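You operate a simulated robot arm through the tools that you are given. There is no shell and no other tool.

You run a simulated two-armed robot. Do the job below in one go: nothing can be reset, and whatever is moved stays where it is left.

TASK
Power the stacker up, test its lamps, set the belt to FAST, start.
Fine: shut the console door before the power goes on; start last.

Only the result counts: the job must be done as asked and must still hold three seconds after the hand-in. Knocking over, shifting, dropping, spilling or breaking anything else fails it.

THE ROBOT
Two 7-joint arms with two-finger grippers on one trunk that stands fixed in place. Base frame: the origin is at the foot of the trunk, x ahead of it, y to its left, z up. Readings come in m, rad, newtons and seconds.
The left shoulder is at [0.023, 0.218, 1.306], the right one opposite. With the tool pointing down near the work surface each hand reaches from about 0.1 to 0.62 m from the base axis, measured 20 degrees to its own side. Payload 2.2 kg a hand.
Tool frame (each hand has its own): the origin (TCP) lies between the finger pads and is the grasp point; the fingertips stand 0.019 m ahead of it; z points along the fingers, y is the line along which they close. The gripper opens to 0.116 m; its body begins 0.07 m behind the TCP.
Orientation is that of the tool frame in the base frame, as [roll, pitch, yaw] about the fixed x, y, z axes, in that order (R = Rz(yaw) Ry(pitch) Rx(roll)). With the fingers straight down and closing along the base's y, the tool's x points along the base's -x, its y along +y and its z along -z.

THE INTERFACE
- The arms move only by the tool nudge_tool. It takes "left_moves", "right_moves" or both (then of equal length, played together; a hand with none holds still); each is a list of rows, each a list of 7 numbers: the opening, from 0 (shut) to 1 (fully open), then the shift along the tool's x, y, z in units of 100 mm (1.0 is 100 mm), then the turn, a rotation vector about the tool's x, y, z in units of 120 degrees (1.0 is 120 degrees). In form: [[hand, x, y, z, ax, ay, az], ...]. A call has 1 to 20 rows; each row is the pose to reach, as a shift and turn from the pose commanded when the call began, along the tool's axes at that moment. A call with a number of a shift or a turn outside -1 to 1 is refused whole. Each row takes 0.2 s and may step no farther than 0.05 m and 0.15 rad from the row before; otherwise, or with a gripper value out of range, the whole call is refused. Where a pose cannot be reached the arm comes as near as it can. A force on the tool above 60 N (or 10 N above the force at the start of the call, whichever is more), or a blocked arm, ends the call early, and 0.2 s more pass. Each finger travels about 0.2035 m/s and halts on what it meets, pressing with about 43 N; the grip force reading is that of the motor and also rises with nothing between the fingers. The clock runs only during rows and for 0.2 s after the last one: add rows that repeat a pose to give the fingers time. It gives the time, the measured TCP pose, the force on the tool (base axes), the opening and the grip force at its end, in the units of the frame above (readings bear some noise), with the torque about the TCP (base axes, N m) and any sound that the robot's microphone picked up, and new pictures: "pictures" is both (left out), scene, wrist or none (wrist: the cameras of the hands that moved).
- Cameras (640 x 400 px; columns grow to the right, rows downward): "scene" is now at [0.1214, 0.0461, 1.5004]; the picture's right is [0.46, -0.89, 0.00], its down [-0.30, -0.16, -0.94] and it looks along [0.83, 0.43, -0.34] (base axes); focal length 214 px, centre (320, 200). "left" rides on the left gripper at [0.069, 0.015, -0.097] in its tool frame; the picture's right is [-0.21, 0.98, 0.00], its down [-0.76, -0.17, -0.63] and it looks along [-0.62, -0.14, 0.78] (tool axes); focal length 251 px, centre (320, 200). "right" rides on the right gripper at [0.069, -0.015, -0.097] in its tool frame; the picture's right is [0.21, 0.98, 0.00], its down [-0.76, 0.17, -0.63] and it looks along [-0.62, 0.14, 0.77] (tool axes); focal length 251 px, centre (320, 200). There is no depth. A picture from a camera that has moved, and an enlarged one, comes with that camera's place and axes in the base frame and with its lens.
- lift_body(by): moves the trunk up (or, below 0, down) by that many m; the arms and the scene camera ride with it, the base frame stays. It gives what a move gives, with no picture.
- head_to(pan, tilt): turns the head with the scene camera to pan (to the left, within 1.396 rad either way) and tilt (down, from -0.506 to 1.204), counted from straight ahead of the robot. It gives what a move gives, and a new picture of the scene camera.
- enlarge(camera, box): a new picture of the part [left, top, right, bottom] of that camera's present view, enlarged. It takes no simulated time.
- sign_off(): hands the job in; it is judged then, once.

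Nothing tells you positions but the pictures and the camera data. Unless the task says otherwise, let go and move clear before handing in.

The tools are called after ">>>" by a JSON object that holds its "api" and its "payload". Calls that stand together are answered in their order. nudge_tool: Moves the arms, as the interface text tells. Its arguments: {"type":"object","properties":{"left_moves":{"type":"array"},"right_moves":{"type":"array"},"pictures":{"type":"string","enum":["both","scene","wrist","none"]}},"required":[]} The other tools are called the same way: lift_body (by) moves the trunk up or down; head_to (pan, tilt) turns the head that bears the scene camera; enlarge (camera, box) takes an enlarged picture of a part of a camera's view; sign_off () hands the job in.

At the start:

```text
time: 0.0
left_eef_pos: [0.2964, 0.4599, 1.6146]
left_tool_rot: [3.141, 0.002, 3.14]
left_force: [0.6, -0.5, 0.6]
left_torque: [0.02, -0.01, 0.0]
left_gripper_width: 0.116
left_gripper_force: 0.2
right_eef_pos: [0.3278, 0.0333, 1.5515]
right_tool_rot: [-3.141, -0.003, 3.139]
right_force: [1.3, -0.7, -0.8]
right_torque: [0.0, 0.01, -0.02]
right_gripper_width: 0.116
right_gripper_force: 0.0
trunk travel left (down, up): [-0.451, 0.039]
head pan, tilt (commanded): [0.482, 0.344]
```

scene: 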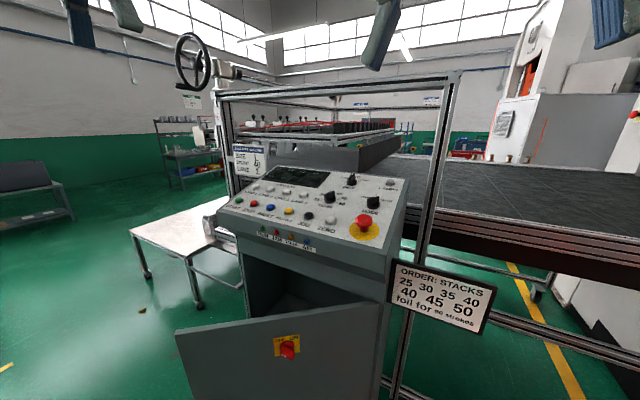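
right: 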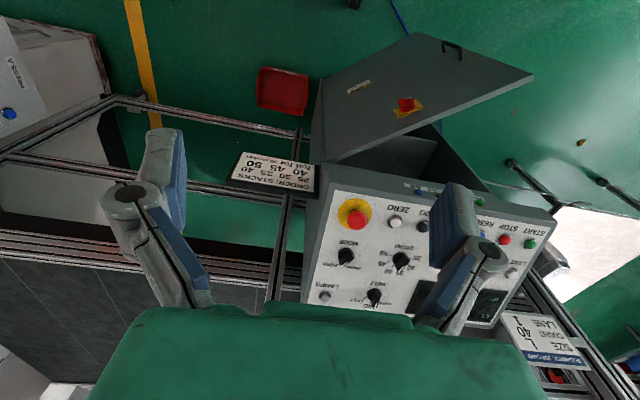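
left: 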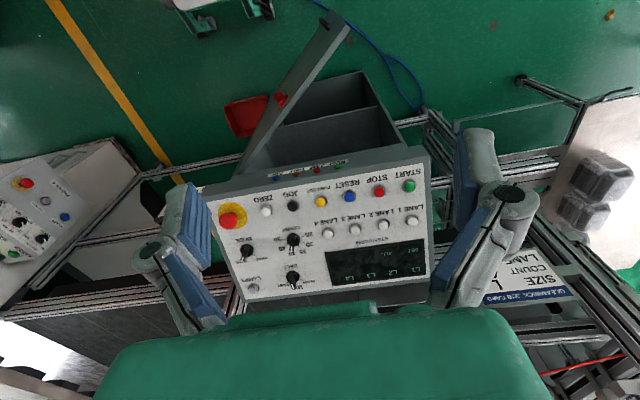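

I see a stacker console with an open door (red main switch on the door), buttons and knobs on the sloping panel, and an order sign. I'll look more closely at the panel, door and signs before moving.

>>> {"api": "enlarge", "payload": {"camera": "scene", "box": [210, 150, 430, 290]}}

>>> {"api": "enlarge", "payload": {"camera": "scene", "box": [160, 260, 500, 400]}}

>>> {"api": "enlarge", "payload": {"camera": "left", "box": [200, 140, 460, 310]}}

>>> {"api": "enlarge", "payload": {"camera": "right", "box": [300, 180, 560, 330]}}

>>> {"api": "enlarge", "payload": {"camera": "right", "box": [300, 20, 560, 200]}}

```text
2.86 times, centred on (320, 220) of scene
camera zoom: at [0.1214, 0.0461, 1.5004], right [0.46, -0.89, 0.0], down [-0.3, -0.16, -0.94], along [0.83, 0.43, -0.34], focal length 613 px, centre (320, 143)
```

zoom: 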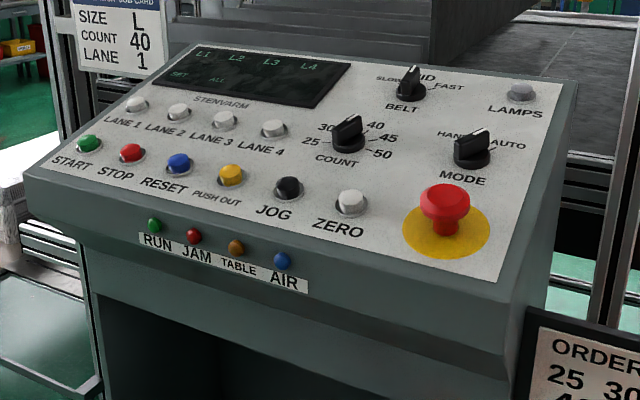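

```text
1.88 times, centred on (330, 330) of scene
camera zoom: at [0.1214, 0.0461, 1.5004], right [0.46, -0.89, 0.0], down [-0.3, -0.16, -0.94], along [0.83, 0.43, -0.34], focal length 404 px, centre (301, -45)
```

zoom: 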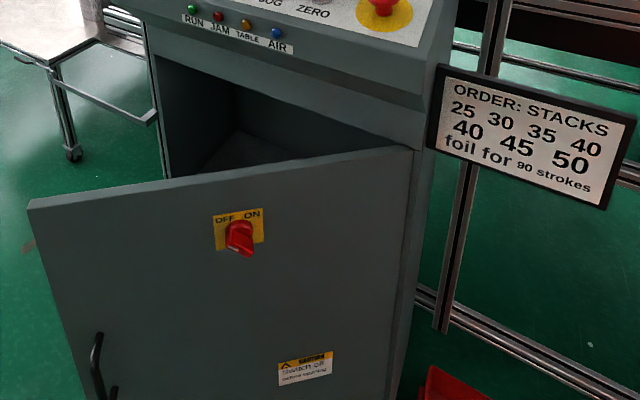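

```text
2.35 times, centred on (330, 225) of left
camera zoom: at [0.2273, 0.4758, 1.7104], right [0.22, 0.98, 0.0], down [0.76, -0.17, 0.63], along [0.62, -0.14, -0.77], focal length 592 px, centre (296, 141)
```

zoom: 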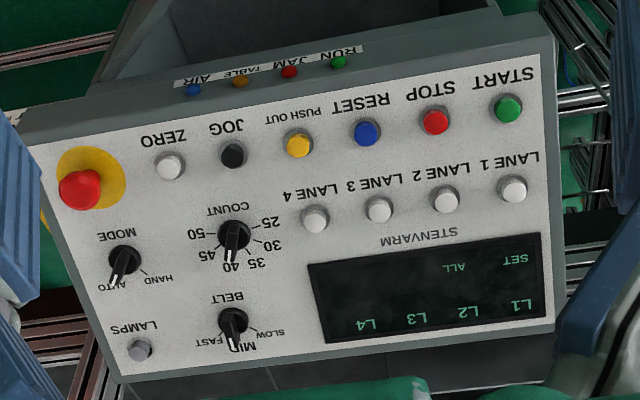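

```text
2.46 times, centred on (430, 255) of right
camera zoom: at [0.2592, 0.0189, 1.6485], right [-0.21, 0.98, 0.0], down [0.76, 0.16, 0.63], along [0.62, 0.13, -0.78], focal length 619 px, centre (49, 65)
```

zoom: 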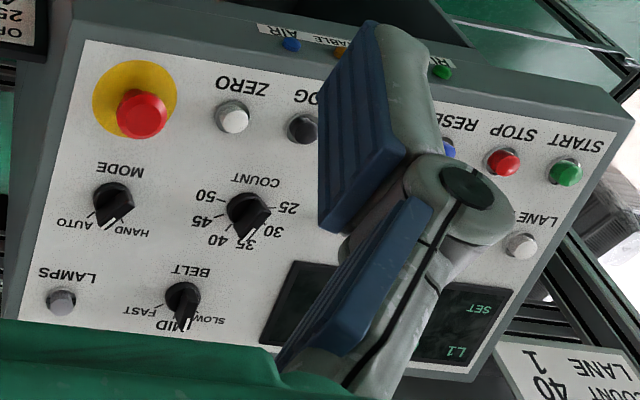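

```text
2.22 times, centred on (430, 110) of right
camera zoom: at [0.2592, 0.0189, 1.6485], right [-0.21, 0.98, 0.0], down [0.76, 0.16, 0.63], along [0.62, 0.13, -0.78], focal length 559 px, centre (76, 400)
```

zoom: 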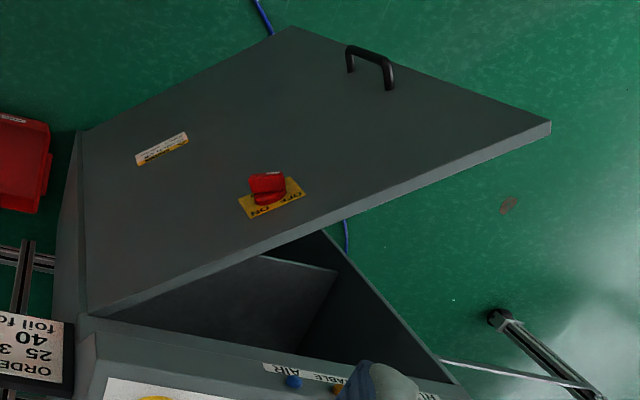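

The panel appears to be square to the base axes: START near [0.60, 0.60, 1.25], LAMPS near [0.81, 0.15, 1.32], BELT near [0.79, 0.27, 1.32]. The door is hinged on its right at about [0.64, 0.11] and stands about 38° open. I'll zoom in on the knobs and the door switch.

>>> {"api": "enlarge", "payload": {"camera": "scene", "box": [310, 165, 410, 225]}}

>>> {"api": "enlarge", "payload": {"camera": "scene", "box": [255, 320, 325, 370]}}

>>> {"api": "enlarge", "payload": {"camera": "left", "box": [220, 220, 340, 300]}}

>>> {"api": "enlarge", "payload": {"camera": "scene", "box": [220, 130, 290, 200]}}

>>> {"api": "head_to", "payload": {"pan": 0.48, "tilt": 0.75}}

```text
6.40 times, centred on (360, 195) of scene
camera zoom: at [0.1214, 0.0461, 1.5004], right [0.46, -0.89, 0.0], down [-0.3, -0.16, -0.94], along [0.83, 0.43, -0.34], focal length 1373 px, centre (64, 232)
```

zoom: 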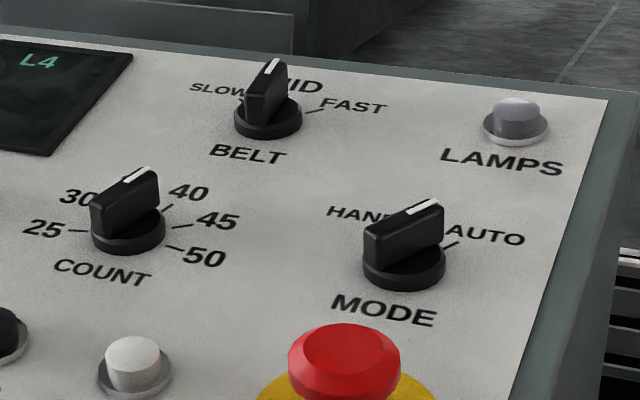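

```text
8.00 times, centred on (290, 345) of scene
camera zoom: at [0.1214, 0.0461, 1.5004], right [0.46, -0.89, 0.0], down [-0.3, -0.16, -0.94], along [0.83, 0.43, -0.34], focal length 1716 px, centre (560, -960)
```

zoom: 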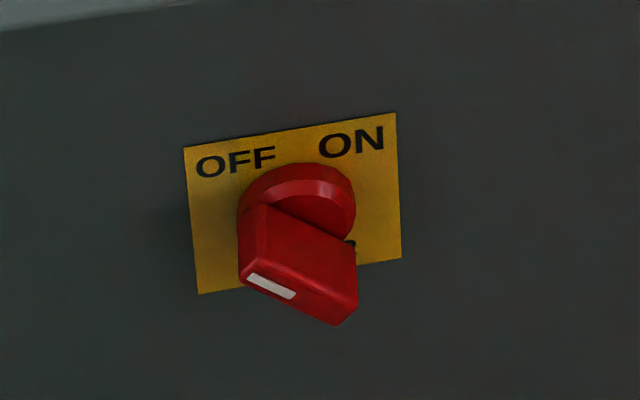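

```text
5.00 times, centred on (280, 260) of left
camera zoom: at [0.2273, 0.4758, 1.7104], right [0.22, 0.98, 0.0], down [0.76, -0.17, 0.63], along [0.62, -0.14, -0.77], focal length 1257 px, centre (520, -100)
```

zoom: 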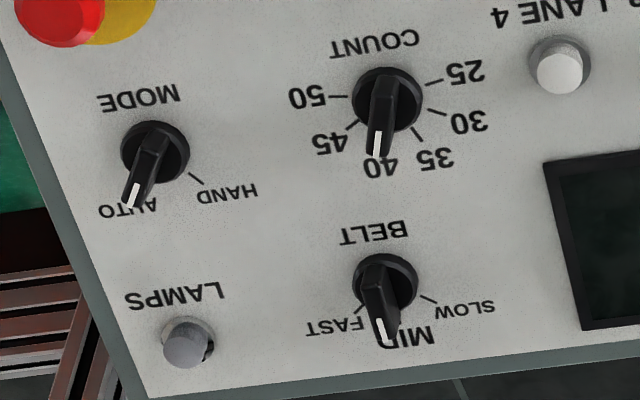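

```text
5.71 times, centred on (255, 165) of scene
camera zoom: at [0.1214, 0.0461, 1.5004], right [0.46, -0.89, 0.0], down [-0.3, -0.16, -0.94], along [0.83, 0.43, -0.34], focal length 1226 px, centre (691, 400)
```

zoom: 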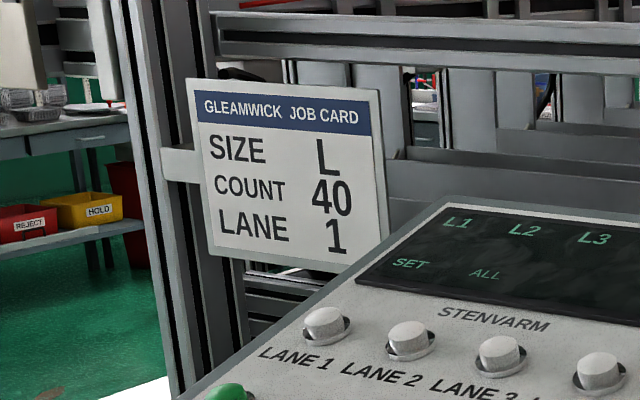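

```text
time: 0.9
left_eef_pos: [0.2937, 0.4603, 1.6151]
left_tool_rot: [3.141, 0.002, 3.14]
left_force: [-0.1, 0.0, 0.9]
left_torque: [0.01, -0.01, -0.01]
left_gripper_width: 0.1159
left_gripper_force: 0.1
right_eef_pos: [0.3246, 0.0331, 1.552]
right_tool_rot: [3.141, -0.002, 3.14]
right_force: [-0.7, 0.4, 0.1]
right_torque: [-0.01, 0.0, -0.01]
right_gripper_width: 0.1159
right_gripper_force: 0.0
trunk travel left (down, up): [-0.451, 0.039]
head pan, tilt (commanded): [0.48, 0.75]
camera scene: at [0.1123, 0.0414, 1.4643], right [0.46, -0.89, 0.0], down [-0.61, -0.32, -0.73], along [0.65, 0.34, -0.68], focal length 214 px, centre (320, 200)
```

scene: 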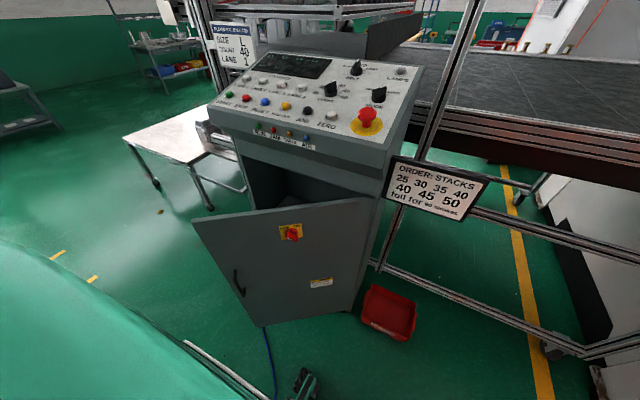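

COUNT points at 40, MODE at AUTO, BELT at MID, and the door switch mark points toward OFF. I'll lower the trunk so the left arm can work on the door at z ≈ 0.9, keeping both hands clear.

>>> {"api": "lift_body", "payload": {"by": -0.25}}

>>> {"api": "head_to", "payload": {"pan": 0.6, "tilt": 0.5}}

```text
time: 3.5
left_eef_pos: [0.2943, 0.4576, 1.3659]
left_tool_rot: [3.14, 0.002, 3.14]
left_force: [0.3, -0.5, -0.3]
left_torque: [0.0, 0.01, 0.0]
left_gripper_width: 0.1161
left_gripper_force: 0.1
right_eef_pos: [0.3256, 0.0314, 1.3033]
right_tool_rot: [3.139, 0.0, 3.139]
right_force: [0.1, 0.3, -0.8]
right_torque: [-0.02, 0.01, -0.05]
right_gripper_width: 0.1161
right_gripper_force: 0.0
trunk travel left (down, up): [-0.201, 0.289]
head pan, tilt (commanded): [0.48, 0.75]
```

```text
time: 4.2
left_eef_pos: [0.2951, 0.4579, 1.3652]
left_tool_rot: [3.14, 0.001, 3.14]
left_force: [0.0, -0.6, -0.3]
left_torque: [0.0, 0.02, 0.04]
left_gripper_width: 0.116
left_gripper_force: 0.1
right_eef_pos: [0.3259, 0.0323, 1.3019]
right_tool_rot: [3.14, 0.0, 3.14]
right_force: [0.2, -0.2, 0.2]
right_torque: [0.0, 0.01, 0.0]
right_gripper_width: 0.1161
right_gripper_force: 0.0
trunk travel left (down, up): [-0.201, 0.289]
head pan, tilt (commanded): [0.6, 0.499]
camera scene: at [0.1135, 0.0538, 1.2361], right [0.56, -0.83, 0.0], down [-0.4, -0.27, -0.88], along [0.72, 0.49, -0.48], focal length 214 px, centre (320, 200)
```

scene: 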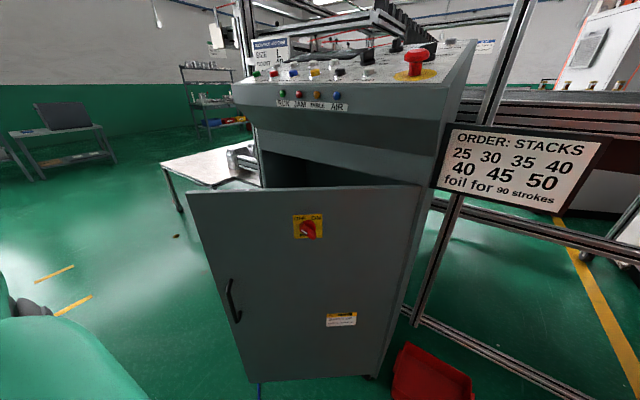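

The lower view shows the door squarely; I'll zoom on the switch and the frame before moving the left hand.

>>> {"api": "enlarge", "payload": {"camera": "scene", "box": [280, 205, 340, 245]}}

>>> {"api": "enlarge", "payload": {"camera": "scene", "box": [230, 0, 550, 200]}}

>>> {"api": "enlarge", "payload": {"camera": "left", "box": [0, 0, 640, 400]}}

```text
10.00 times, centred on (310, 225) of scene
camera zoom: at [0.1135, 0.0538, 1.2361], right [0.56, -0.83, 0.0], down [-0.4, -0.27, -0.88], along [0.72, 0.49, -0.48], focal length 2145 px, centre (420, -50)
```

zoom: 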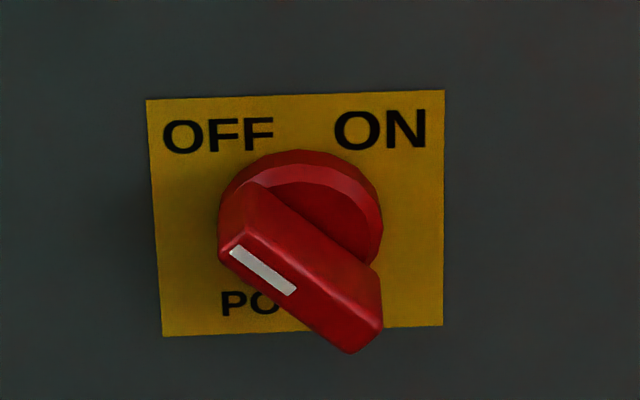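

```text
2.00 times, centred on (390, 100) of scene
camera zoom: at [0.1135, 0.0538, 1.2361], right [0.56, -0.83, 0.0], down [-0.4, -0.27, -0.88], along [0.72, 0.49, -0.48], focal length 429 px, centre (180, 400)
```

zoom: 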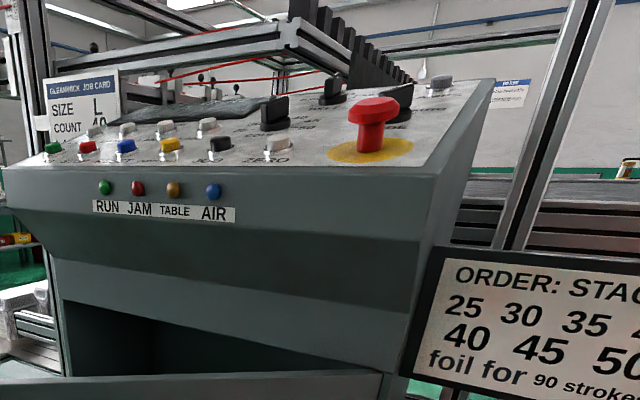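

```text
1.00 times, centred on (320, 200) of left (not enlarged: the box is as wide or as high as the picture)
camera zoom: at [0.2248, 0.4743, 1.4611], right [0.22, 0.98, 0.0], down [0.75, -0.17, 0.63], along [0.62, -0.14, -0.77], focal length 251 px, centre (320, 200)
```

zoom: 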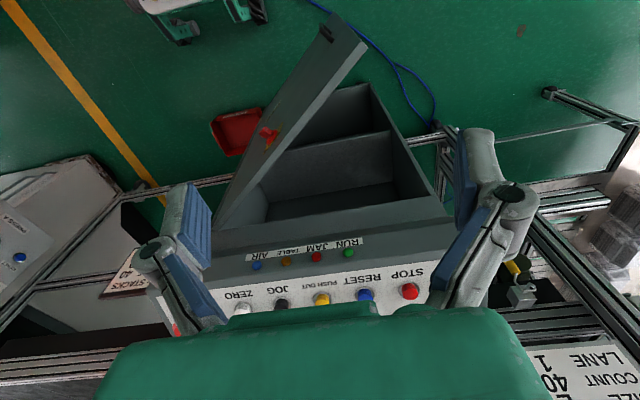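

The hinge side is fixed, the front lip of the panel is near x ≈ 0.54 and z ≈ 1.1–1.25, and the door's outer face is towards me. I'll close the left gripper and bring it down in front of the door, on the robot's side.

>>> {"api": "nudge_tool", "payload": {"left_moves": [[0, 0.25, -0.1, 0.25, 0, 0, 0], [0, 0.5, -0.2, 0.5, 0, 0, 0], [0, 0.75, -0.3, 0.75, 0, 0, 0], [0, 0.9, -0.4, 1.0, 0, 0, 0], [0, 0.9, -0.4, 1.0, 0, 0, 0]], "pictures": "both"}}

```text
time: 5.4
left_eef_pos: [0.2228, 0.4719, 1.279]
left_tool_rot: [-3.14, 0.002, 3.14]
left_force: [0.9, -0.2, 0.6]
left_torque: [0.01, 0.0, 0.0]
left_gripper_width: 0.0001
left_gripper_force: 28.6
left hand out of reach, approached as far as the arm can: row 2, 3, 4, 5
right_eef_pos: [0.3253, 0.0331, 1.3011]
right_tool_rot: [3.14, 0.001, 3.139]
right_force: [0.1, -0.8, -0.3]
right_torque: [0.02, -0.01, -0.02]
right_gripper_width: 0.1161
right_gripper_force: 0.1
trunk travel left (down, up): [-0.201, 0.289]
head pan, tilt (commanded): [0.6, 0.499]
camera scene: at [0.1225, 0.039, 1.2387], right [0.39, -0.92, 0.0], down [-0.42, -0.18, -0.89], along [0.82, 0.35, -0.46], focal length 214 px, centre (320, 200)
camera left: at [0.1527, 0.4877, 1.3739], right [0.22, 0.98, 0.0], down [0.76, -0.17, 0.63], along [0.62, -0.14, -0.77], focal length 251 px, centre (320, 200)
```

scene: 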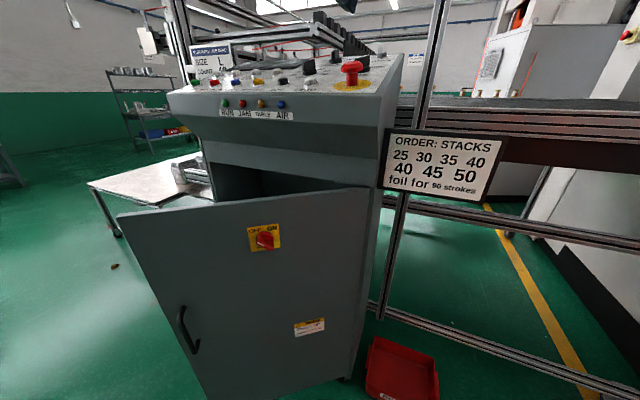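
left: 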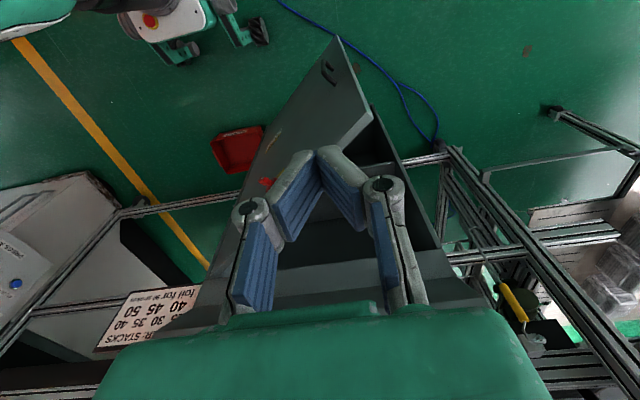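

The left arm is near its inner reach limit at this height. I'll go lower first, easing toward smaller y, watching the door clearance.

>>> {"api": "nudge_tool", "payload": {"left_moves": [[0, 0, 0, 0.35, 0, 0, 0], [0, 0, 0, 0.7, 0, 0, 0], [0, 0, -0.1, 1.0, 0, 0, 0], [0, 0, -0.3, 1.0, 0, 0, 0], [0, 0, -0.3, 1.0, 0, 0, 0]], "pictures": "scene"}}

```text
time: 6.6
left_eef_pos: [0.2351, 0.4786, 1.1807]
left_tool_rot: [-3.138, 0.001, 3.142]
left_force: [0.0, -0.3, 0.2]
left_torque: [0.01, -0.01, -0.01]
left_gripper_width: 0.0
left_gripper_force: 28.7
left hand out of reach, approached as far as the arm can: row 1, 2, 3, 4, 5
right_eef_pos: [0.3243, 0.0328, 1.303]
right_tool_rot: [3.139, 0.0, 3.14]
right_force: [0.8, -0.2, -0.3]
right_torque: [-0.03, 0.03, 0.03]
right_gripper_width: 0.1159
right_gripper_force: 0.1
trunk travel left (down, up): [-0.201, 0.289]
head pan, tilt (commanded): [0.6, 0.499]
camera scene: at [0.1232, 0.0369, 1.2407], right [0.38, -0.93, 0.0], down [-0.41, -0.17, -0.9], along [0.83, 0.34, -0.44], focal length 214 px, centre (320, 200)
```

scene: 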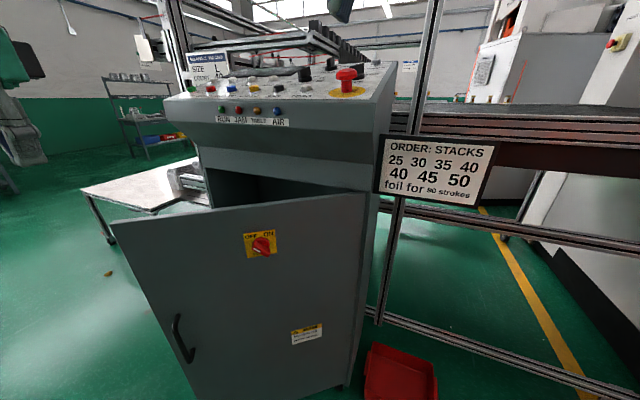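

With the shoulder this low the left arm can't fold close enough, so I'll raise the trunk again. That puts the hand well below the shoulder, which is the arm's easy working zone.

>>> {"api": "lift_body", "payload": {"by": 0.28}}

>>> {"api": "nudge_tool", "payload": {"left_moves": [[0, -0.3, 0.1, 0.3, 0, 0, 0], [0, -0.6, 0.1, 0.6, 0, 0, 0], [0, -0.6, 0.1, 1.0, 0, 0, 0], [0, -0.6, 0.1, 1.0, 0, 0, 0]], "pictures": "none"}}

```text
time: 9.4
left_eef_pos: [0.2347, 0.4801, 1.4601]
left_tool_rot: [-3.136, 0.002, -3.141]
left_force: [0.5, 0.2, -0.6]
left_torque: [0.01, -0.02, 0.05]
left_gripper_width: 0.0001
left_gripper_force: 28.3
right_eef_pos: [0.3256, 0.0334, 1.5825]
right_tool_rot: [3.14, 0.0, 3.14]
right_force: [0.4, -0.9, -1.1]
right_torque: [-0.01, -0.01, 0.0]
right_gripper_width: 0.1163
right_gripper_force: 0.1
trunk travel left (down, up): [-0.481, 0.009]
head pan, tilt (commanded): [0.6, 0.499]
```

```text
time: 10.4
left_eef_pos: [0.295, 0.4916, 1.3597]
left_tool_rot: [3.139, 0.002, 3.14]
left_force: [0.3, -0.6, 0.9]
left_torque: [-0.04, -0.02, -0.03]
left_gripper_width: 0.0
left_gripper_force: 28.4
right_eef_pos: [0.3239, 0.0315, 1.5828]
right_tool_rot: [3.14, -0.001, 3.14]
right_force: [0.0, 0.4, 0.3]
right_torque: [0.02, 0.0, -0.01]
right_gripper_width: 0.1159
right_gripper_force: 0.0
trunk travel left (down, up): [-0.481, 0.009]
head pan, tilt (commanded): [0.6, 0.499]
```

The hand is at [0.295, 0.49, 1.36] with room to descend. I'll continue down to just above the door top.

>>> {"api": "nudge_tool", "payload": {"left_moves": [[0, 0, 0, 0.4, 0, 0, 0], [0, 0, 0, 0.8, 0, 0, 0], [0, 0, 0, 1.0, 0, 0, 0], [0, 0, 0, 1.0, 0, 0, 0]], "pictures": "none"}}

>>> {"api": "nudge_tool", "payload": {"left_moves": [[0, 0, 0, 0.4, 0, 0, 0], [0, 0, 0, 0.8, 0, 0, 0], [0, 0, 0, 1.0, 0, 0, 0], [0, 0, 0, 1.0, 0, 0, 0]], "pictures": "both"}}

```text
time: 11.4
left_eef_pos: [0.299, 0.4863, 1.2597]
left_tool_rot: [3.139, 0.001, 3.14]
left_force: [-0.5, -0.1, 0.0]
left_torque: [0.03, 0.01, 0.01]
left_gripper_width: 0.0
left_gripper_force: 28.9
right_eef_pos: [0.3245, 0.032, 1.583]
right_tool_rot: [3.138, -0.001, 3.139]
right_force: [0.0, -0.4, -0.1]
right_torque: [0.02, 0.02, 0.01]
right_gripper_width: 0.1162
right_gripper_force: 0.0
trunk travel left (down, up): [-0.481, 0.009]
head pan, tilt (commanded): [0.6, 0.499]
```

```text
time: 12.4
left_eef_pos: [0.2979, 0.4847, 1.1636]
left_tool_rot: [3.136, 0.004, 3.14]
left_force: [0.4, 1.0, 0.5]
left_torque: [-0.01, 0.0, 0.01]
left_gripper_width: 0.0
left_gripper_force: 28.2
right_eef_pos: [0.3257, 0.0268, 1.5825]
right_tool_rot: [3.135, 0.002, 3.139]
right_force: [0.4, -1.1, 0.4]
right_torque: [0.01, 0.02, -0.02]
right_gripper_width: 0.1159
right_gripper_force: 0.1
trunk travel left (down, up): [-0.481, 0.009]
head pan, tilt (commanded): [0.6, 0.499]
camera scene: at [0.1135, 0.0539, 1.5162], right [0.56, -0.83, 0.0], down [-0.4, -0.27, -0.88], along [0.72, 0.49, -0.48], focal length 214 px, centre (320, 200)
camera left: at [0.2278, 0.4986, 1.2595], right [0.22, 0.98, 0.01], down [0.75, -0.17, 0.63], along [0.62, -0.13, -0.77], focal length 251 px, centre (320, 200)
```

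scene: 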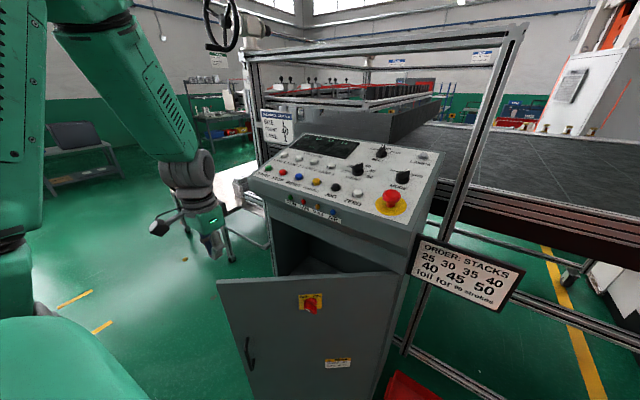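
left: 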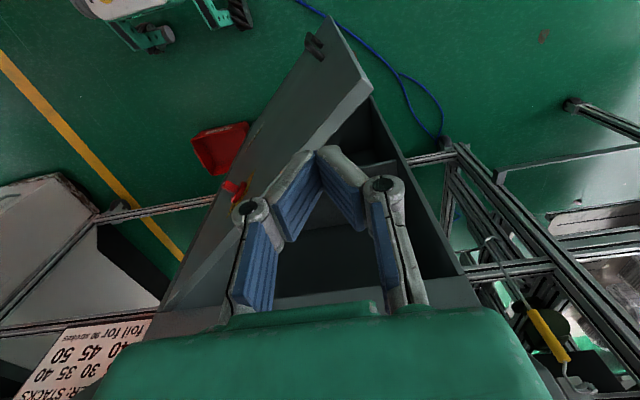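

The fingertips are at about [0.30, 0.485, 1.145], above and inside the door's edge. I'll pull back toward the robot side of the door before going lower.

>>> {"api": "nudge_tool", "payload": {"left_moves": [[0, 0.4, 0, 0, 0, 0, 0], [0, 0.8, -0.1, 0.1, 0, 0, 0], [0, 1.0, -0.3, 0.3, 0, 0, 0], [0, 1.0, -0.5, 0.5, 0, 0, 0], [0, 1.0, -0.5, 0.5, 0, 0, 0]], "pictures": "both"}}

```text
time: 13.7
left_eef_pos: [0.2318, 0.4645, 1.109]
left_tool_rot: [3.139, 0.005, 3.141]
left_force: [-0.6, 0.0, -0.3]
left_torque: [-0.03, -0.03, 0.01]
left_gripper_width: 0.0
left_gripper_force: 28.2
left hand out of reach, approached as far as the arm can: row 2, 3, 4, 5
right_eef_pos: [0.3224, 0.0257, 1.5831]
right_tool_rot: [3.136, 0.003, 3.139]
right_force: [0.8, -0.3, 0.6]
right_torque: [-0.01, -0.01, 0.02]
right_gripper_width: 0.1158
right_gripper_force: 0.0
trunk travel left (down, up): [-0.481, 0.009]
head pan, tilt (commanded): [0.6, 0.499]
camera scene: at [0.1125, 0.046, 1.5166], right [0.56, -0.83, 0.0], down [-0.4, -0.27, -0.88], along [0.72, 0.5, -0.48], focal length 214 px, centre (320, 200)
camera left: at [0.1616, 0.4796, 1.2047], right [0.21, 0.98, 0.0], down [0.75, -0.17, 0.63], along [0.62, -0.13, -0.77], focal length 251 px, centre (320, 200)
```

scene: 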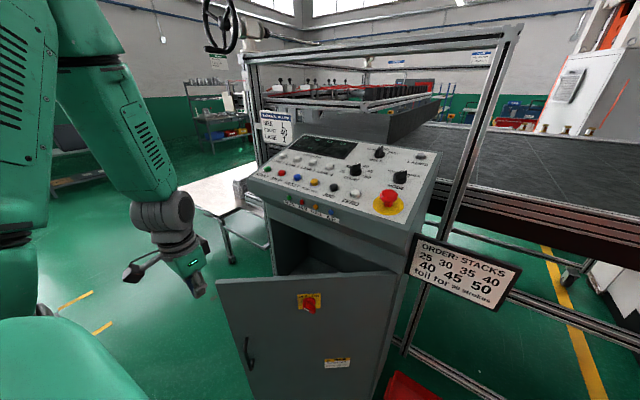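
left: 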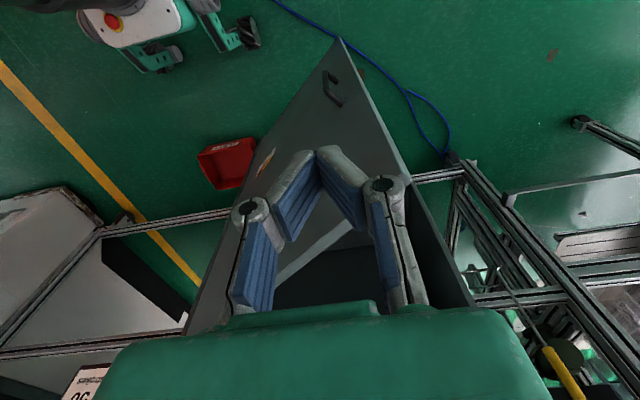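

The hand is about 10 cm in front of the door face. I'll descend so the fingers are below the door's top edge.

>>> {"api": "nudge_tool", "payload": {"left_moves": [[0, 0, 0, 0.3, 0, 0, 0], [0, 0, 0, 0.6, 0, 0, 0], [0, 0, 0, 0.9, 0, 0, 0], [0, 0, 0, 0.9, 0, 0, 0]], "pictures": "scene"}}

```text
time: 14.7
left_eef_pos: [0.2325, 0.47, 1.0199]
left_tool_rot: [3.139, 0.002, 3.139]
left_force: [-0.2, 0.1, -0.6]
left_torque: [-0.03, 0.0, -0.01]
left_gripper_width: 0.0003
left_gripper_force: 28.4
right_eef_pos: [0.325, 0.0283, 1.5813]
right_tool_rot: [3.135, 0.0, 3.139]
right_force: [-0.8, -0.2, -0.6]
right_torque: [0.02, -0.03, 0.02]
right_gripper_width: 0.1161
right_gripper_force: 0.0
trunk travel left (down, up): [-0.481, 0.009]
head pan, tilt (commanded): [0.6, 0.499]
camera scene: at [0.1148, 0.0491, 1.5163], right [0.56, -0.83, 0.0], down [-0.4, -0.27, -0.88], along [0.72, 0.5, -0.48], focal length 214 px, centre (320, 200)
```

scene: 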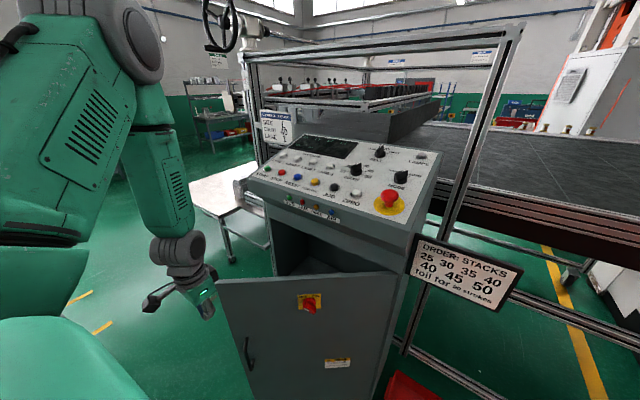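

Still clear of the door, hand at z = 1.02. A further 8 cm down puts the fingers level with the top of the door's face.

>>> {"api": "nudge_tool", "payload": {"left_moves": [[0, 0, 0, 0.3, 0, 0, 0], [0, 0, 0, 0.6, 0, 0, 0], [0, 0, -0.2, 0.8, 0, 0, 0], [0, 0, -0.2, 0.8, 0, 0, 0]], "pictures": "both"}}

```text
time: 15.7
left_eef_pos: [0.2333, 0.4478, 0.9395]
left_tool_rot: [3.138, 0.002, 3.141]
left_force: [-0.6, 0.1, -0.1]
left_torque: [0.04, 0.03, 0.02]
left_gripper_width: 0.0
left_gripper_force: 29.0
right_eef_pos: [0.3245, 0.0297, 1.5834]
right_tool_rot: [3.139, 0.0, 3.138]
right_force: [-0.3, -0.3, 0.3]
right_torque: [-0.01, -0.04, -0.01]
right_gripper_width: 0.116
right_gripper_force: 0.0
trunk travel left (down, up): [-0.481, 0.009]
head pan, tilt (commanded): [0.6, 0.499]
camera scene: at [0.1144, 0.0491, 1.5163], right [0.56, -0.83, 0.0], down [-0.4, -0.27, -0.88], along [0.72, 0.5, -0.48], focal length 214 px, centre (320, 200)
camera left: at [0.1628, 0.4633, 1.0344], right [0.22, 0.98, 0.0], down [0.75, -0.17, 0.63], along [0.62, -0.13, -0.77], focal length 251 px, centre (320, 200)
```

scene: 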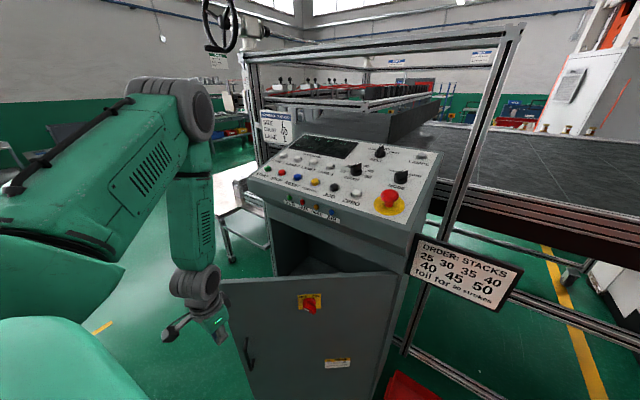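
left: 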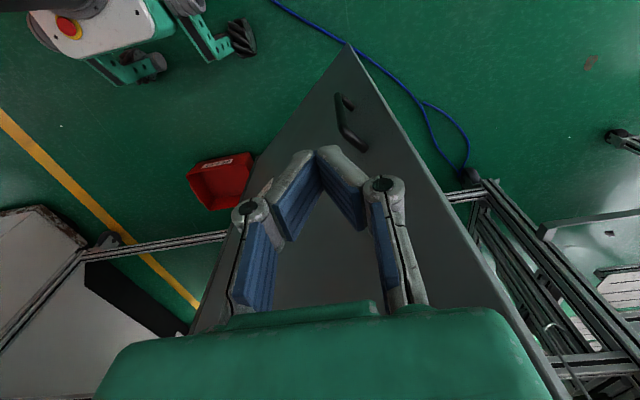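

The fingers are in front of the door's face, well left of the switch. I'll push gently forward (+x) to swing the door shut.

>>> {"api": "nudge_tool", "payload": {"left_moves": [[0, -0.2, 0, 0, 0, 0, 0], [0, -0.4, 0, 0, 0, 0, 0], [0, -0.6, 0, 0, 0, 0, 0], [0, -0.8, 0, 0, 0, 0, 0], [0, -1.0, 0, 0, 0, 0, 0]], "pictures": "none"}}

>>> {"api": "nudge_tool", "payload": {"left_moves": [[0, -0.15, 0, 0, 0, -0.05, 0], [0, -0.3, 0, 0, 0, -0.1, 0], [0, -0.45, 0, 0, 0, -0.15, 0], [0, -0.6, 0, 0, 0, -0.2, 0], [0, -0.75, 0, 0, 0, -0.25, 0]], "pictures": "both"}}

```text
time: 16.9
left_eef_pos: [0.3349, 0.455, 0.9355]
left_tool_rot: [-3.138, 0.001, 3.141]
left_force: [-0.3, 0.2, -0.3]
left_torque: [0.0, -0.02, -0.02]
left_gripper_width: 0.0
left_gripper_force: 28.6
right_eef_pos: [0.3264, 0.0403, 1.5825]
right_tool_rot: [-3.139, -0.001, 3.14]
right_force: [-1.1, 0.4, -1.3]
right_torque: [-0.04, 0.0, 0.0]
right_gripper_width: 0.116
right_gripper_force: 0.1
trunk travel left (down, up): [-0.481, 0.009]
head pan, tilt (commanded): [0.6, 0.499]
```

```text
time: 18.1
left_eef_pos: [0.4095, 0.4486, 0.9355]
left_tool_rot: [3.141, 0.529, 3.139]
left_force: [0.2, -0.6, -0.6]
left_torque: [0.0, 0.01, 0.04]
left_gripper_width: 0.0
left_gripper_force: 28.3
right_eef_pos: [0.3249, 0.0332, 1.5821]
right_tool_rot: [-3.141, 0.001, 3.141]
right_force: [-0.6, 0.0, 0.3]
right_torque: [0.01, -0.01, 0.03]
right_gripper_width: 0.1157
right_gripper_force: 0.0
trunk travel left (down, up): [-0.481, 0.009]
head pan, tilt (commanded): [0.6, 0.499]
camera scene: at [0.1154, 0.0601, 1.5158], right [0.56, -0.83, 0.0], down [-0.4, -0.28, -0.88], along [0.72, 0.49, -0.48], focal length 214 px, centre (320, 200)
camera left: at [0.3013, 0.4644, 0.9846], right [0.19, 0.98, 0.11], down [0.34, -0.17, 0.93], along [0.92, -0.14, -0.36], focal length 251 px, centre (320, 200)
```

scene: 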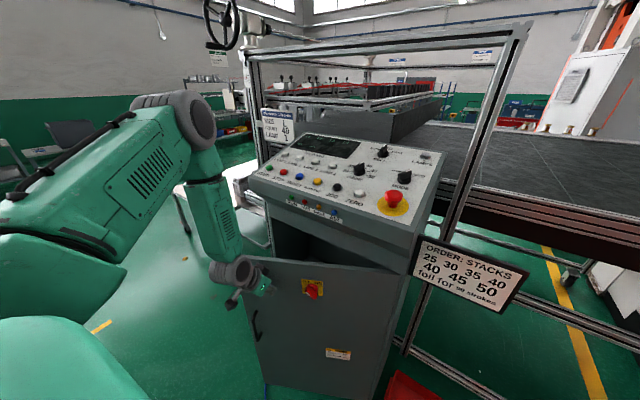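
left: 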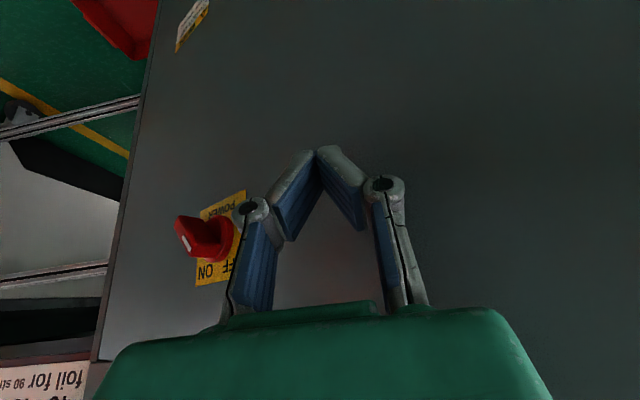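

The door swings freely and the switch is beside the hand, clear of it. I'll keep pushing while tilting the tool further forward and moving slightly left, away from the switch.

>>> {"api": "nudge_tool", "payload": {"left_moves": [[0, -0.17, 0.1, 0.1, 0, -0.05, 0], [0, -0.34, 0.2, 0.2, 0, -0.1, 0], [0, -0.52, 0.3, 0.3, 0, -0.15, 0], [0, -0.69, 0.3, 0.4, 0, -0.2, 0], [0, -0.86, 0.3, 0.5, 0, -0.25, 0]], "pictures": "both"}}

```text
time: 19.2
left_eef_pos: [0.5094, 0.4729, 0.9404]
left_tool_rot: [3.133, 1.052, 3.129]
left_force: [0.7, -0.2, 0.3]
left_torque: [0.02, 0.02, 0.01]
left_gripper_width: 0.0002
left_gripper_force: 28.3
right_eef_pos: [0.326, 0.0247, 1.5822]
right_tool_rot: [3.135, 0.001, 3.141]
right_force: [-0.4, -0.1, 1.3]
right_torque: [0.02, 0.0, -0.03]
right_gripper_width: 0.116
right_gripper_force: 0.0
trunk travel left (down, up): [-0.481, 0.009]
head pan, tilt (commanded): [0.6, 0.499]
camera scene: at [0.116, 0.0484, 1.5162], right [0.56, -0.83, 0.0], down [-0.4, -0.27, -0.88], along [0.72, 0.5, -0.48], focal length 214 px, centre (320, 200)
camera left: at [0.3899, 0.4898, 0.9276], right [0.11, 0.98, 0.19], down [-0.17, -0.17, 0.97], along [0.98, -0.14, 0.15], focal length 251 px, centre (320, 200)
```

scene: 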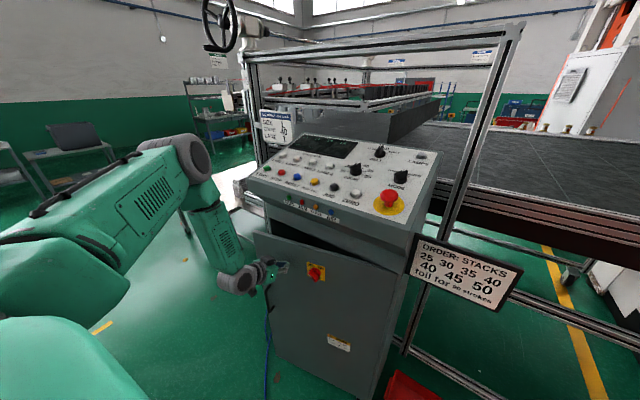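
left: 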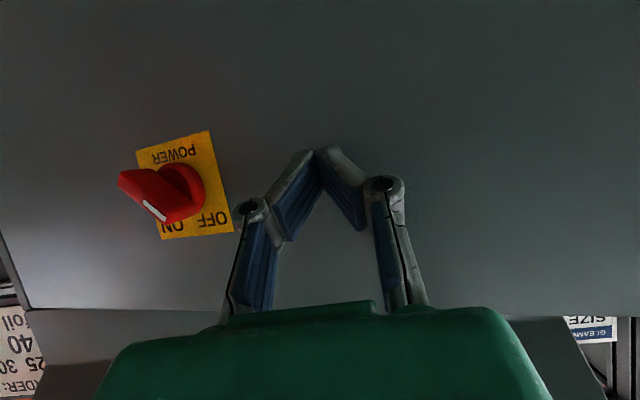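

Door is about 12° from shut. I'll push straight forward another 10 cm; contact force will show when it seats.

>>> {"api": "nudge_tool", "payload": {"left_moves": [[0, -0.1, 0, 0.17, 0, -0.03, 0], [0, -0.2, 0, 0.35, 0, -0.06, 0], [0, -0.3, 0, 0.52, 0, -0.09, 0], [0, -0.35, 0, 0.61, 0, -0.09, 0], [0, -0.4, 0, 0.69, 0, -0.09, 0], [0, -0.45, 0, 0.78, 0, -0.09, 0], [0, -0.5, 0, 0.87, 0, -0.09, 0]], "pictures": "both"}}

```text
time: 20.9
left_eef_pos: [0.5897, 0.4779, 0.9344]
left_tool_rot: [3.138, 1.222, 3.14]
left_force: [-56.8, 0.1, 31.4]
left_torque: [-0.07, -0.88, -0.05]
left_gripper_width: 0.0063
left_gripper_force: 28.7
right_eef_pos: [0.3166, 0.0269, 1.5843]
right_tool_rot: [3.135, 0.006, 3.139]
right_force: [2.4, 0.2, -0.3]
right_torque: [0.01, 0.06, 0.01]
right_gripper_width: 0.1162
right_gripper_force: 0.1
trunk travel left (down, up): [-0.481, 0.009]
head pan, tilt (commanded): [0.6, 0.499]
stopped in row 7 (left hand): the force on the tool passed its limit at 62 N (the readings are from after the stop); the commanded pose is now the measured one
camera scene: at [0.1023, 0.0493, 1.5177], right [0.57, -0.82, 0.0], down [-0.39, -0.27, -0.88], along [0.73, 0.5, -0.47], focal length 214 px, centre (320, 200)
camera left: at [0.4747, 0.4928, 0.9021], right [0.07, 0.98, 0.2], down [-0.34, -0.17, 0.93], along [0.94, -0.13, 0.32], focal length 251 px, centre (320, 200)
```

scene: 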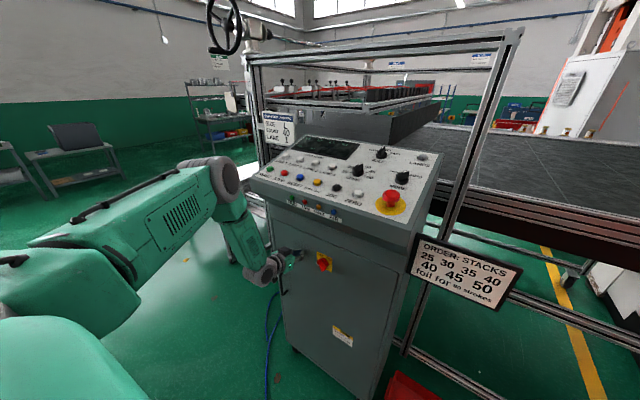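
left: 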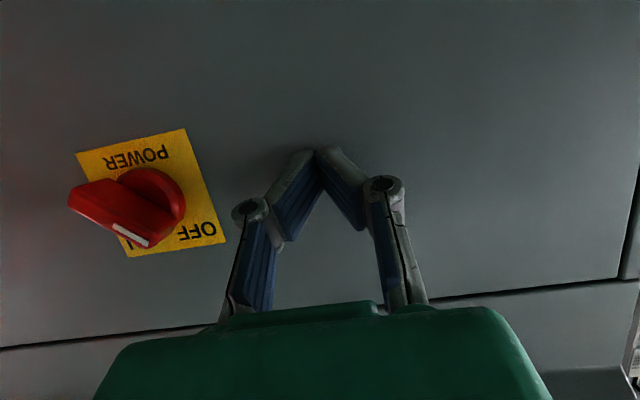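

The push met a firm 62 N stop with the fingertips at x ≈ 0.608, so the door appears shut. I'll check for flushness, then back away.

>>> {"api": "enlarge", "payload": {"camera": "scene", "box": [250, 190, 430, 310]}}

>>> {"api": "nudge_tool", "payload": {"left_moves": [[0, 0.1, 0, -0.27, 0, 0, 0], [0, 0.2, 0, -0.55, 0, 0, 0], [0, 0.28, 0, -0.75, 0, 0, 0], [0, 0.28, 0, -0.75, 0, 0, 0]], "pictures": "both"}}

```text
3.33 times, centred on (340, 250) of scene
camera zoom: at [0.1023, 0.0493, 1.5177], right [0.57, -0.82, 0.0], down [-0.39, -0.27, -0.88], along [0.73, 0.5, -0.47], focal length 715 px, centre (253, 33)
```

zoom: 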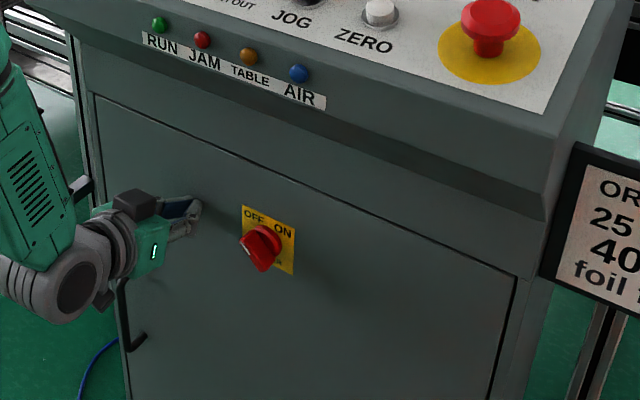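

```text
time: 21.9
left_eef_pos: [0.5222, 0.4748, 0.9311]
left_tool_rot: [3.137, 1.219, 3.137]
left_force: [-0.1, 0.9, 1.1]
left_torque: [0.01, 0.01, 0.01]
left_gripper_width: 0.0
left_gripper_force: 28.5
right_eef_pos: [0.3303, 0.028, 1.5812]
right_tool_rot: [3.134, -0.003, 3.141]
right_force: [0.9, -0.3, 0.1]
right_torque: [0.03, 0.01, 0.02]
right_gripper_width: 0.116
right_gripper_force: 0.1
trunk travel left (down, up): [-0.481, 0.009]
head pan, tilt (commanded): [0.6, 0.499]
camera scene: at [0.119, 0.0504, 1.5158], right [0.56, -0.83, 0.0], down [-0.4, -0.27, -0.88], along [0.72, 0.5, -0.48], focal length 214 px, centre (320, 200)
camera left: at [0.407, 0.4905, 0.8985], right [0.08, 0.98, 0.2], down [-0.33, -0.17, 0.93], along [0.94, -0.14, 0.31], focal length 251 px, centre (320, 200)
```

scene: 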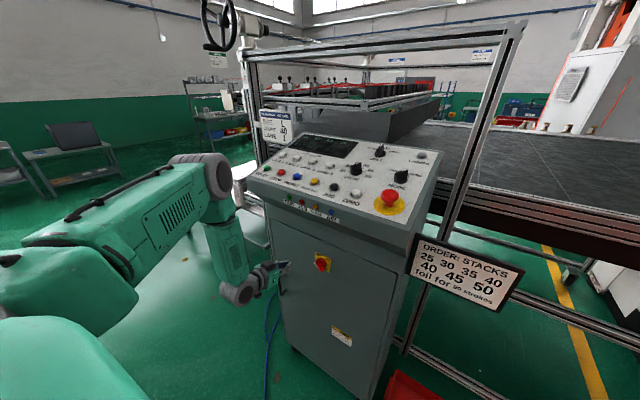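
left: 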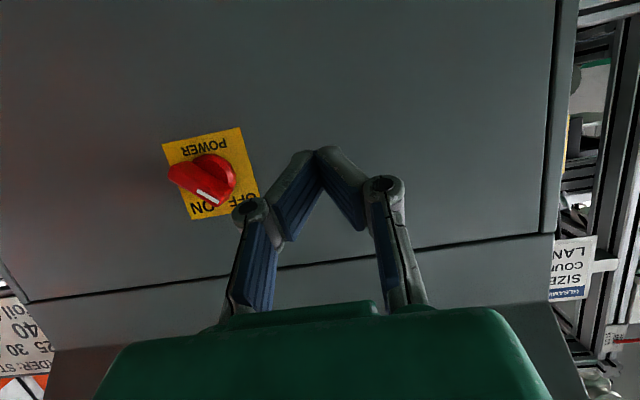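

The door stays shut after I back off, with an even gap all round. Next I'll pin down the power switch precisely, taking enlarged views from both cameras.

>>> {"api": "enlarge", "payload": {"camera": "scene", "box": [292, 242, 352, 282]}}

>>> {"api": "enlarge", "payload": {"camera": "left", "box": [150, 115, 280, 230]}}

>>> {"api": "enlarge", "payload": {"camera": "scene", "box": [240, 190, 440, 320]}}

```text
10.00 times, centred on (322, 262) of scene
camera zoom: at [0.119, 0.0504, 1.5158], right [0.56, -0.83, 0.0], down [-0.4, -0.27, -0.88], along [0.72, 0.5, -0.48], focal length 2145 px, centre (300, -420)
```

zoom: 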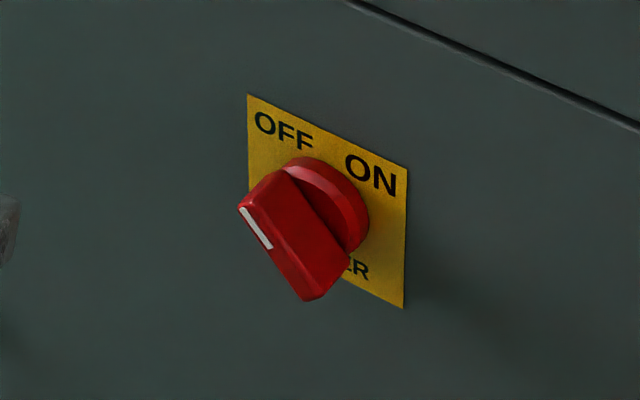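

```text
3.48 times, centred on (215, 172) of left
camera zoom: at [0.407, 0.4905, 0.8985], right [0.08, 0.98, 0.2], down [-0.33, -0.17, 0.93], along [0.94, -0.14, 0.31], focal length 875 px, centre (685, 296)
```

zoom: 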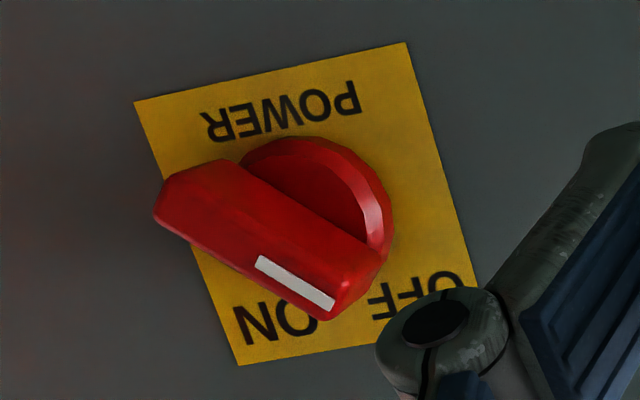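

```text
3.08 times, centred on (340, 255) of scene
camera zoom: at [0.119, 0.0504, 1.5158], right [0.56, -0.83, 0.0], down [-0.4, -0.27, -0.88], along [0.72, 0.5, -0.48], focal length 660 px, centre (258, 31)
```

zoom: 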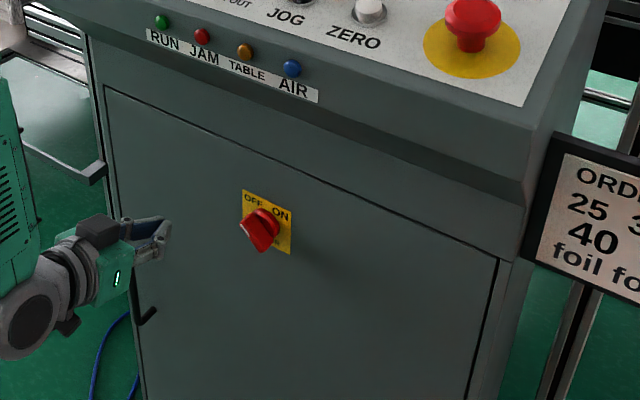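

The switch axis is about [y 0.378, z 0.931]; its ridge is tilted 45° up-left (OFF), and its outer face is at x ≈ 0.572. I'll level the tool facing the door, line up with the switch, then roll −45° so the fingers straddle the ridge.

>>> {"api": "nudge_tool", "payload": {"left_moves": [[0, 0.03, -0.1, -0.15, 0, -0.05, 0], [0, 0.06, -0.4, -0.25, 0, -0.1, 0], [0, 0.11, -0.75, -0.3, 0, -0.15, 0], [0.5, 0.11, -0.97, -0.3, 0, -0.1675, 0], [0.5, 0.11, -0.97, -0.3, 0, -0.1675, 0]], "pictures": "none"}}

>>> {"api": "nudge_tool", "payload": {"left_moves": [[0.5, 0, 0, 0, 0, 0, -0.0625], [0.5, 0, 0, 0, 0, 0, -0.125], [0.5, 0, 0, 0, 0, 0, -0.1875], [0.5, 0, 0, 0, 0, 0, -0.25], [0.5, 0, 0, 0, 0, 0, -0.3125], [0.5, 0, 0, 0, 0, 0, -0.375], [0.5, 0, 0, 0, 0, 0, -0.375]], "pictures": "both"}}

```text
time: 23.1
left_eef_pos: [0.4866, 0.3856, 0.9318]
left_tool_rot: [-1.042, 1.567, -1.042]
left_force: [0.6, -0.2, 0.5]
left_torque: [0.0, 0.0, 0.01]
left_gripper_width: 0.0579
left_gripper_force: 0.1
right_eef_pos: [0.3251, 0.0366, 1.5818]
right_tool_rot: [3.141, -0.001, 3.14]
right_force: [0.5, 0.1, -0.2]
right_torque: [0.01, 0.0, -0.02]
right_gripper_width: 0.1163
right_gripper_force: 0.0
trunk travel left (down, up): [-0.481, 0.009]
head pan, tilt (commanded): [0.6, 0.499]
```

```text
time: 24.7
left_eef_pos: [0.4863, 0.3787, 0.9312]
left_tool_rot: [-1.567, 0.785, -1.572]
left_force: [0.1, -0.2, -0.1]
left_torque: [0.01, 0.01, 0.0]
left_gripper_width: 0.058
left_gripper_force: 0.1
right_eef_pos: [0.3249, 0.0301, 1.5829]
right_tool_rot: [3.136, 0.001, 3.138]
right_force: [0.1, -0.1, -0.2]
right_torque: [0.01, 0.0, -0.03]
right_gripper_width: 0.1159
right_gripper_force: 0.2
trunk travel left (down, up): [-0.481, 0.009]
head pan, tilt (commanded): [0.6, 0.499]
camera scene: at [0.1154, 0.0508, 1.5162], right [0.56, -0.83, 0.0], down [-0.4, -0.27, -0.88], along [0.72, 0.5, -0.48], focal length 214 px, centre (320, 200)
camera left: at [0.3897, 0.3413, 0.8713], right [0.0, 0.84, -0.54], down [-0.63, 0.42, 0.65], along [0.77, 0.34, 0.53], focal length 251 px, centre (320, 200)
```

scene: 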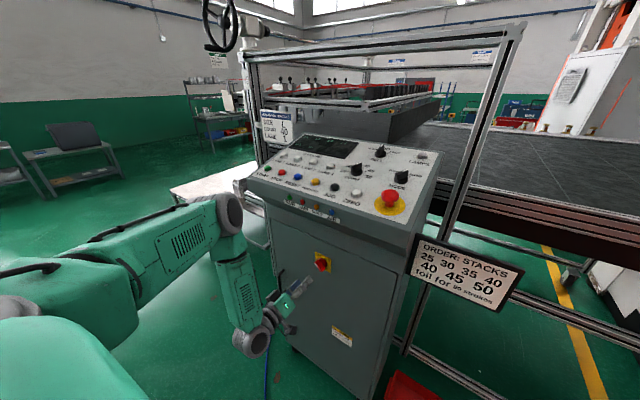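
left: 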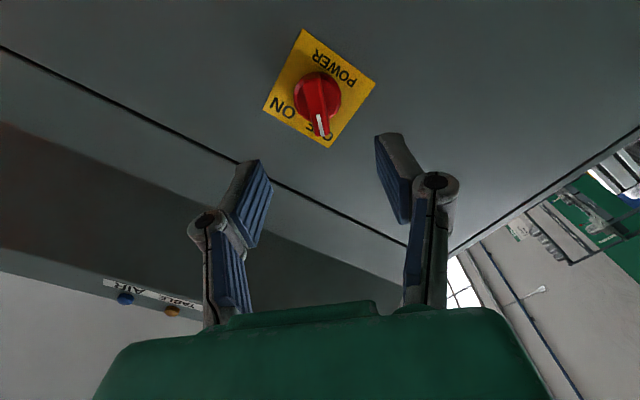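

The ridge now lines up between the open fingers. I'll zoom the wrist view to check centring before moving in.

>>> {"api": "enlarge", "payload": {"camera": "left", "box": [250, 20, 400, 170]}}

```text
2.67 times, centred on (325, 95) of left
camera zoom: at [0.3897, 0.3413, 0.8713], right [0.0, 0.84, -0.54], down [-0.63, 0.42, 0.65], along [0.77, 0.34, 0.53], focal length 670 px, centre (307, 480)
```

zoom: 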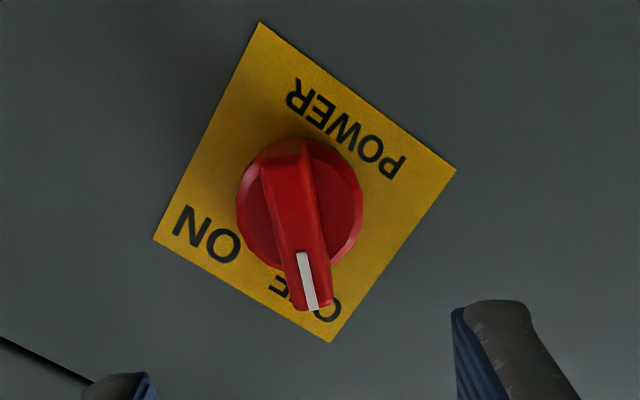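

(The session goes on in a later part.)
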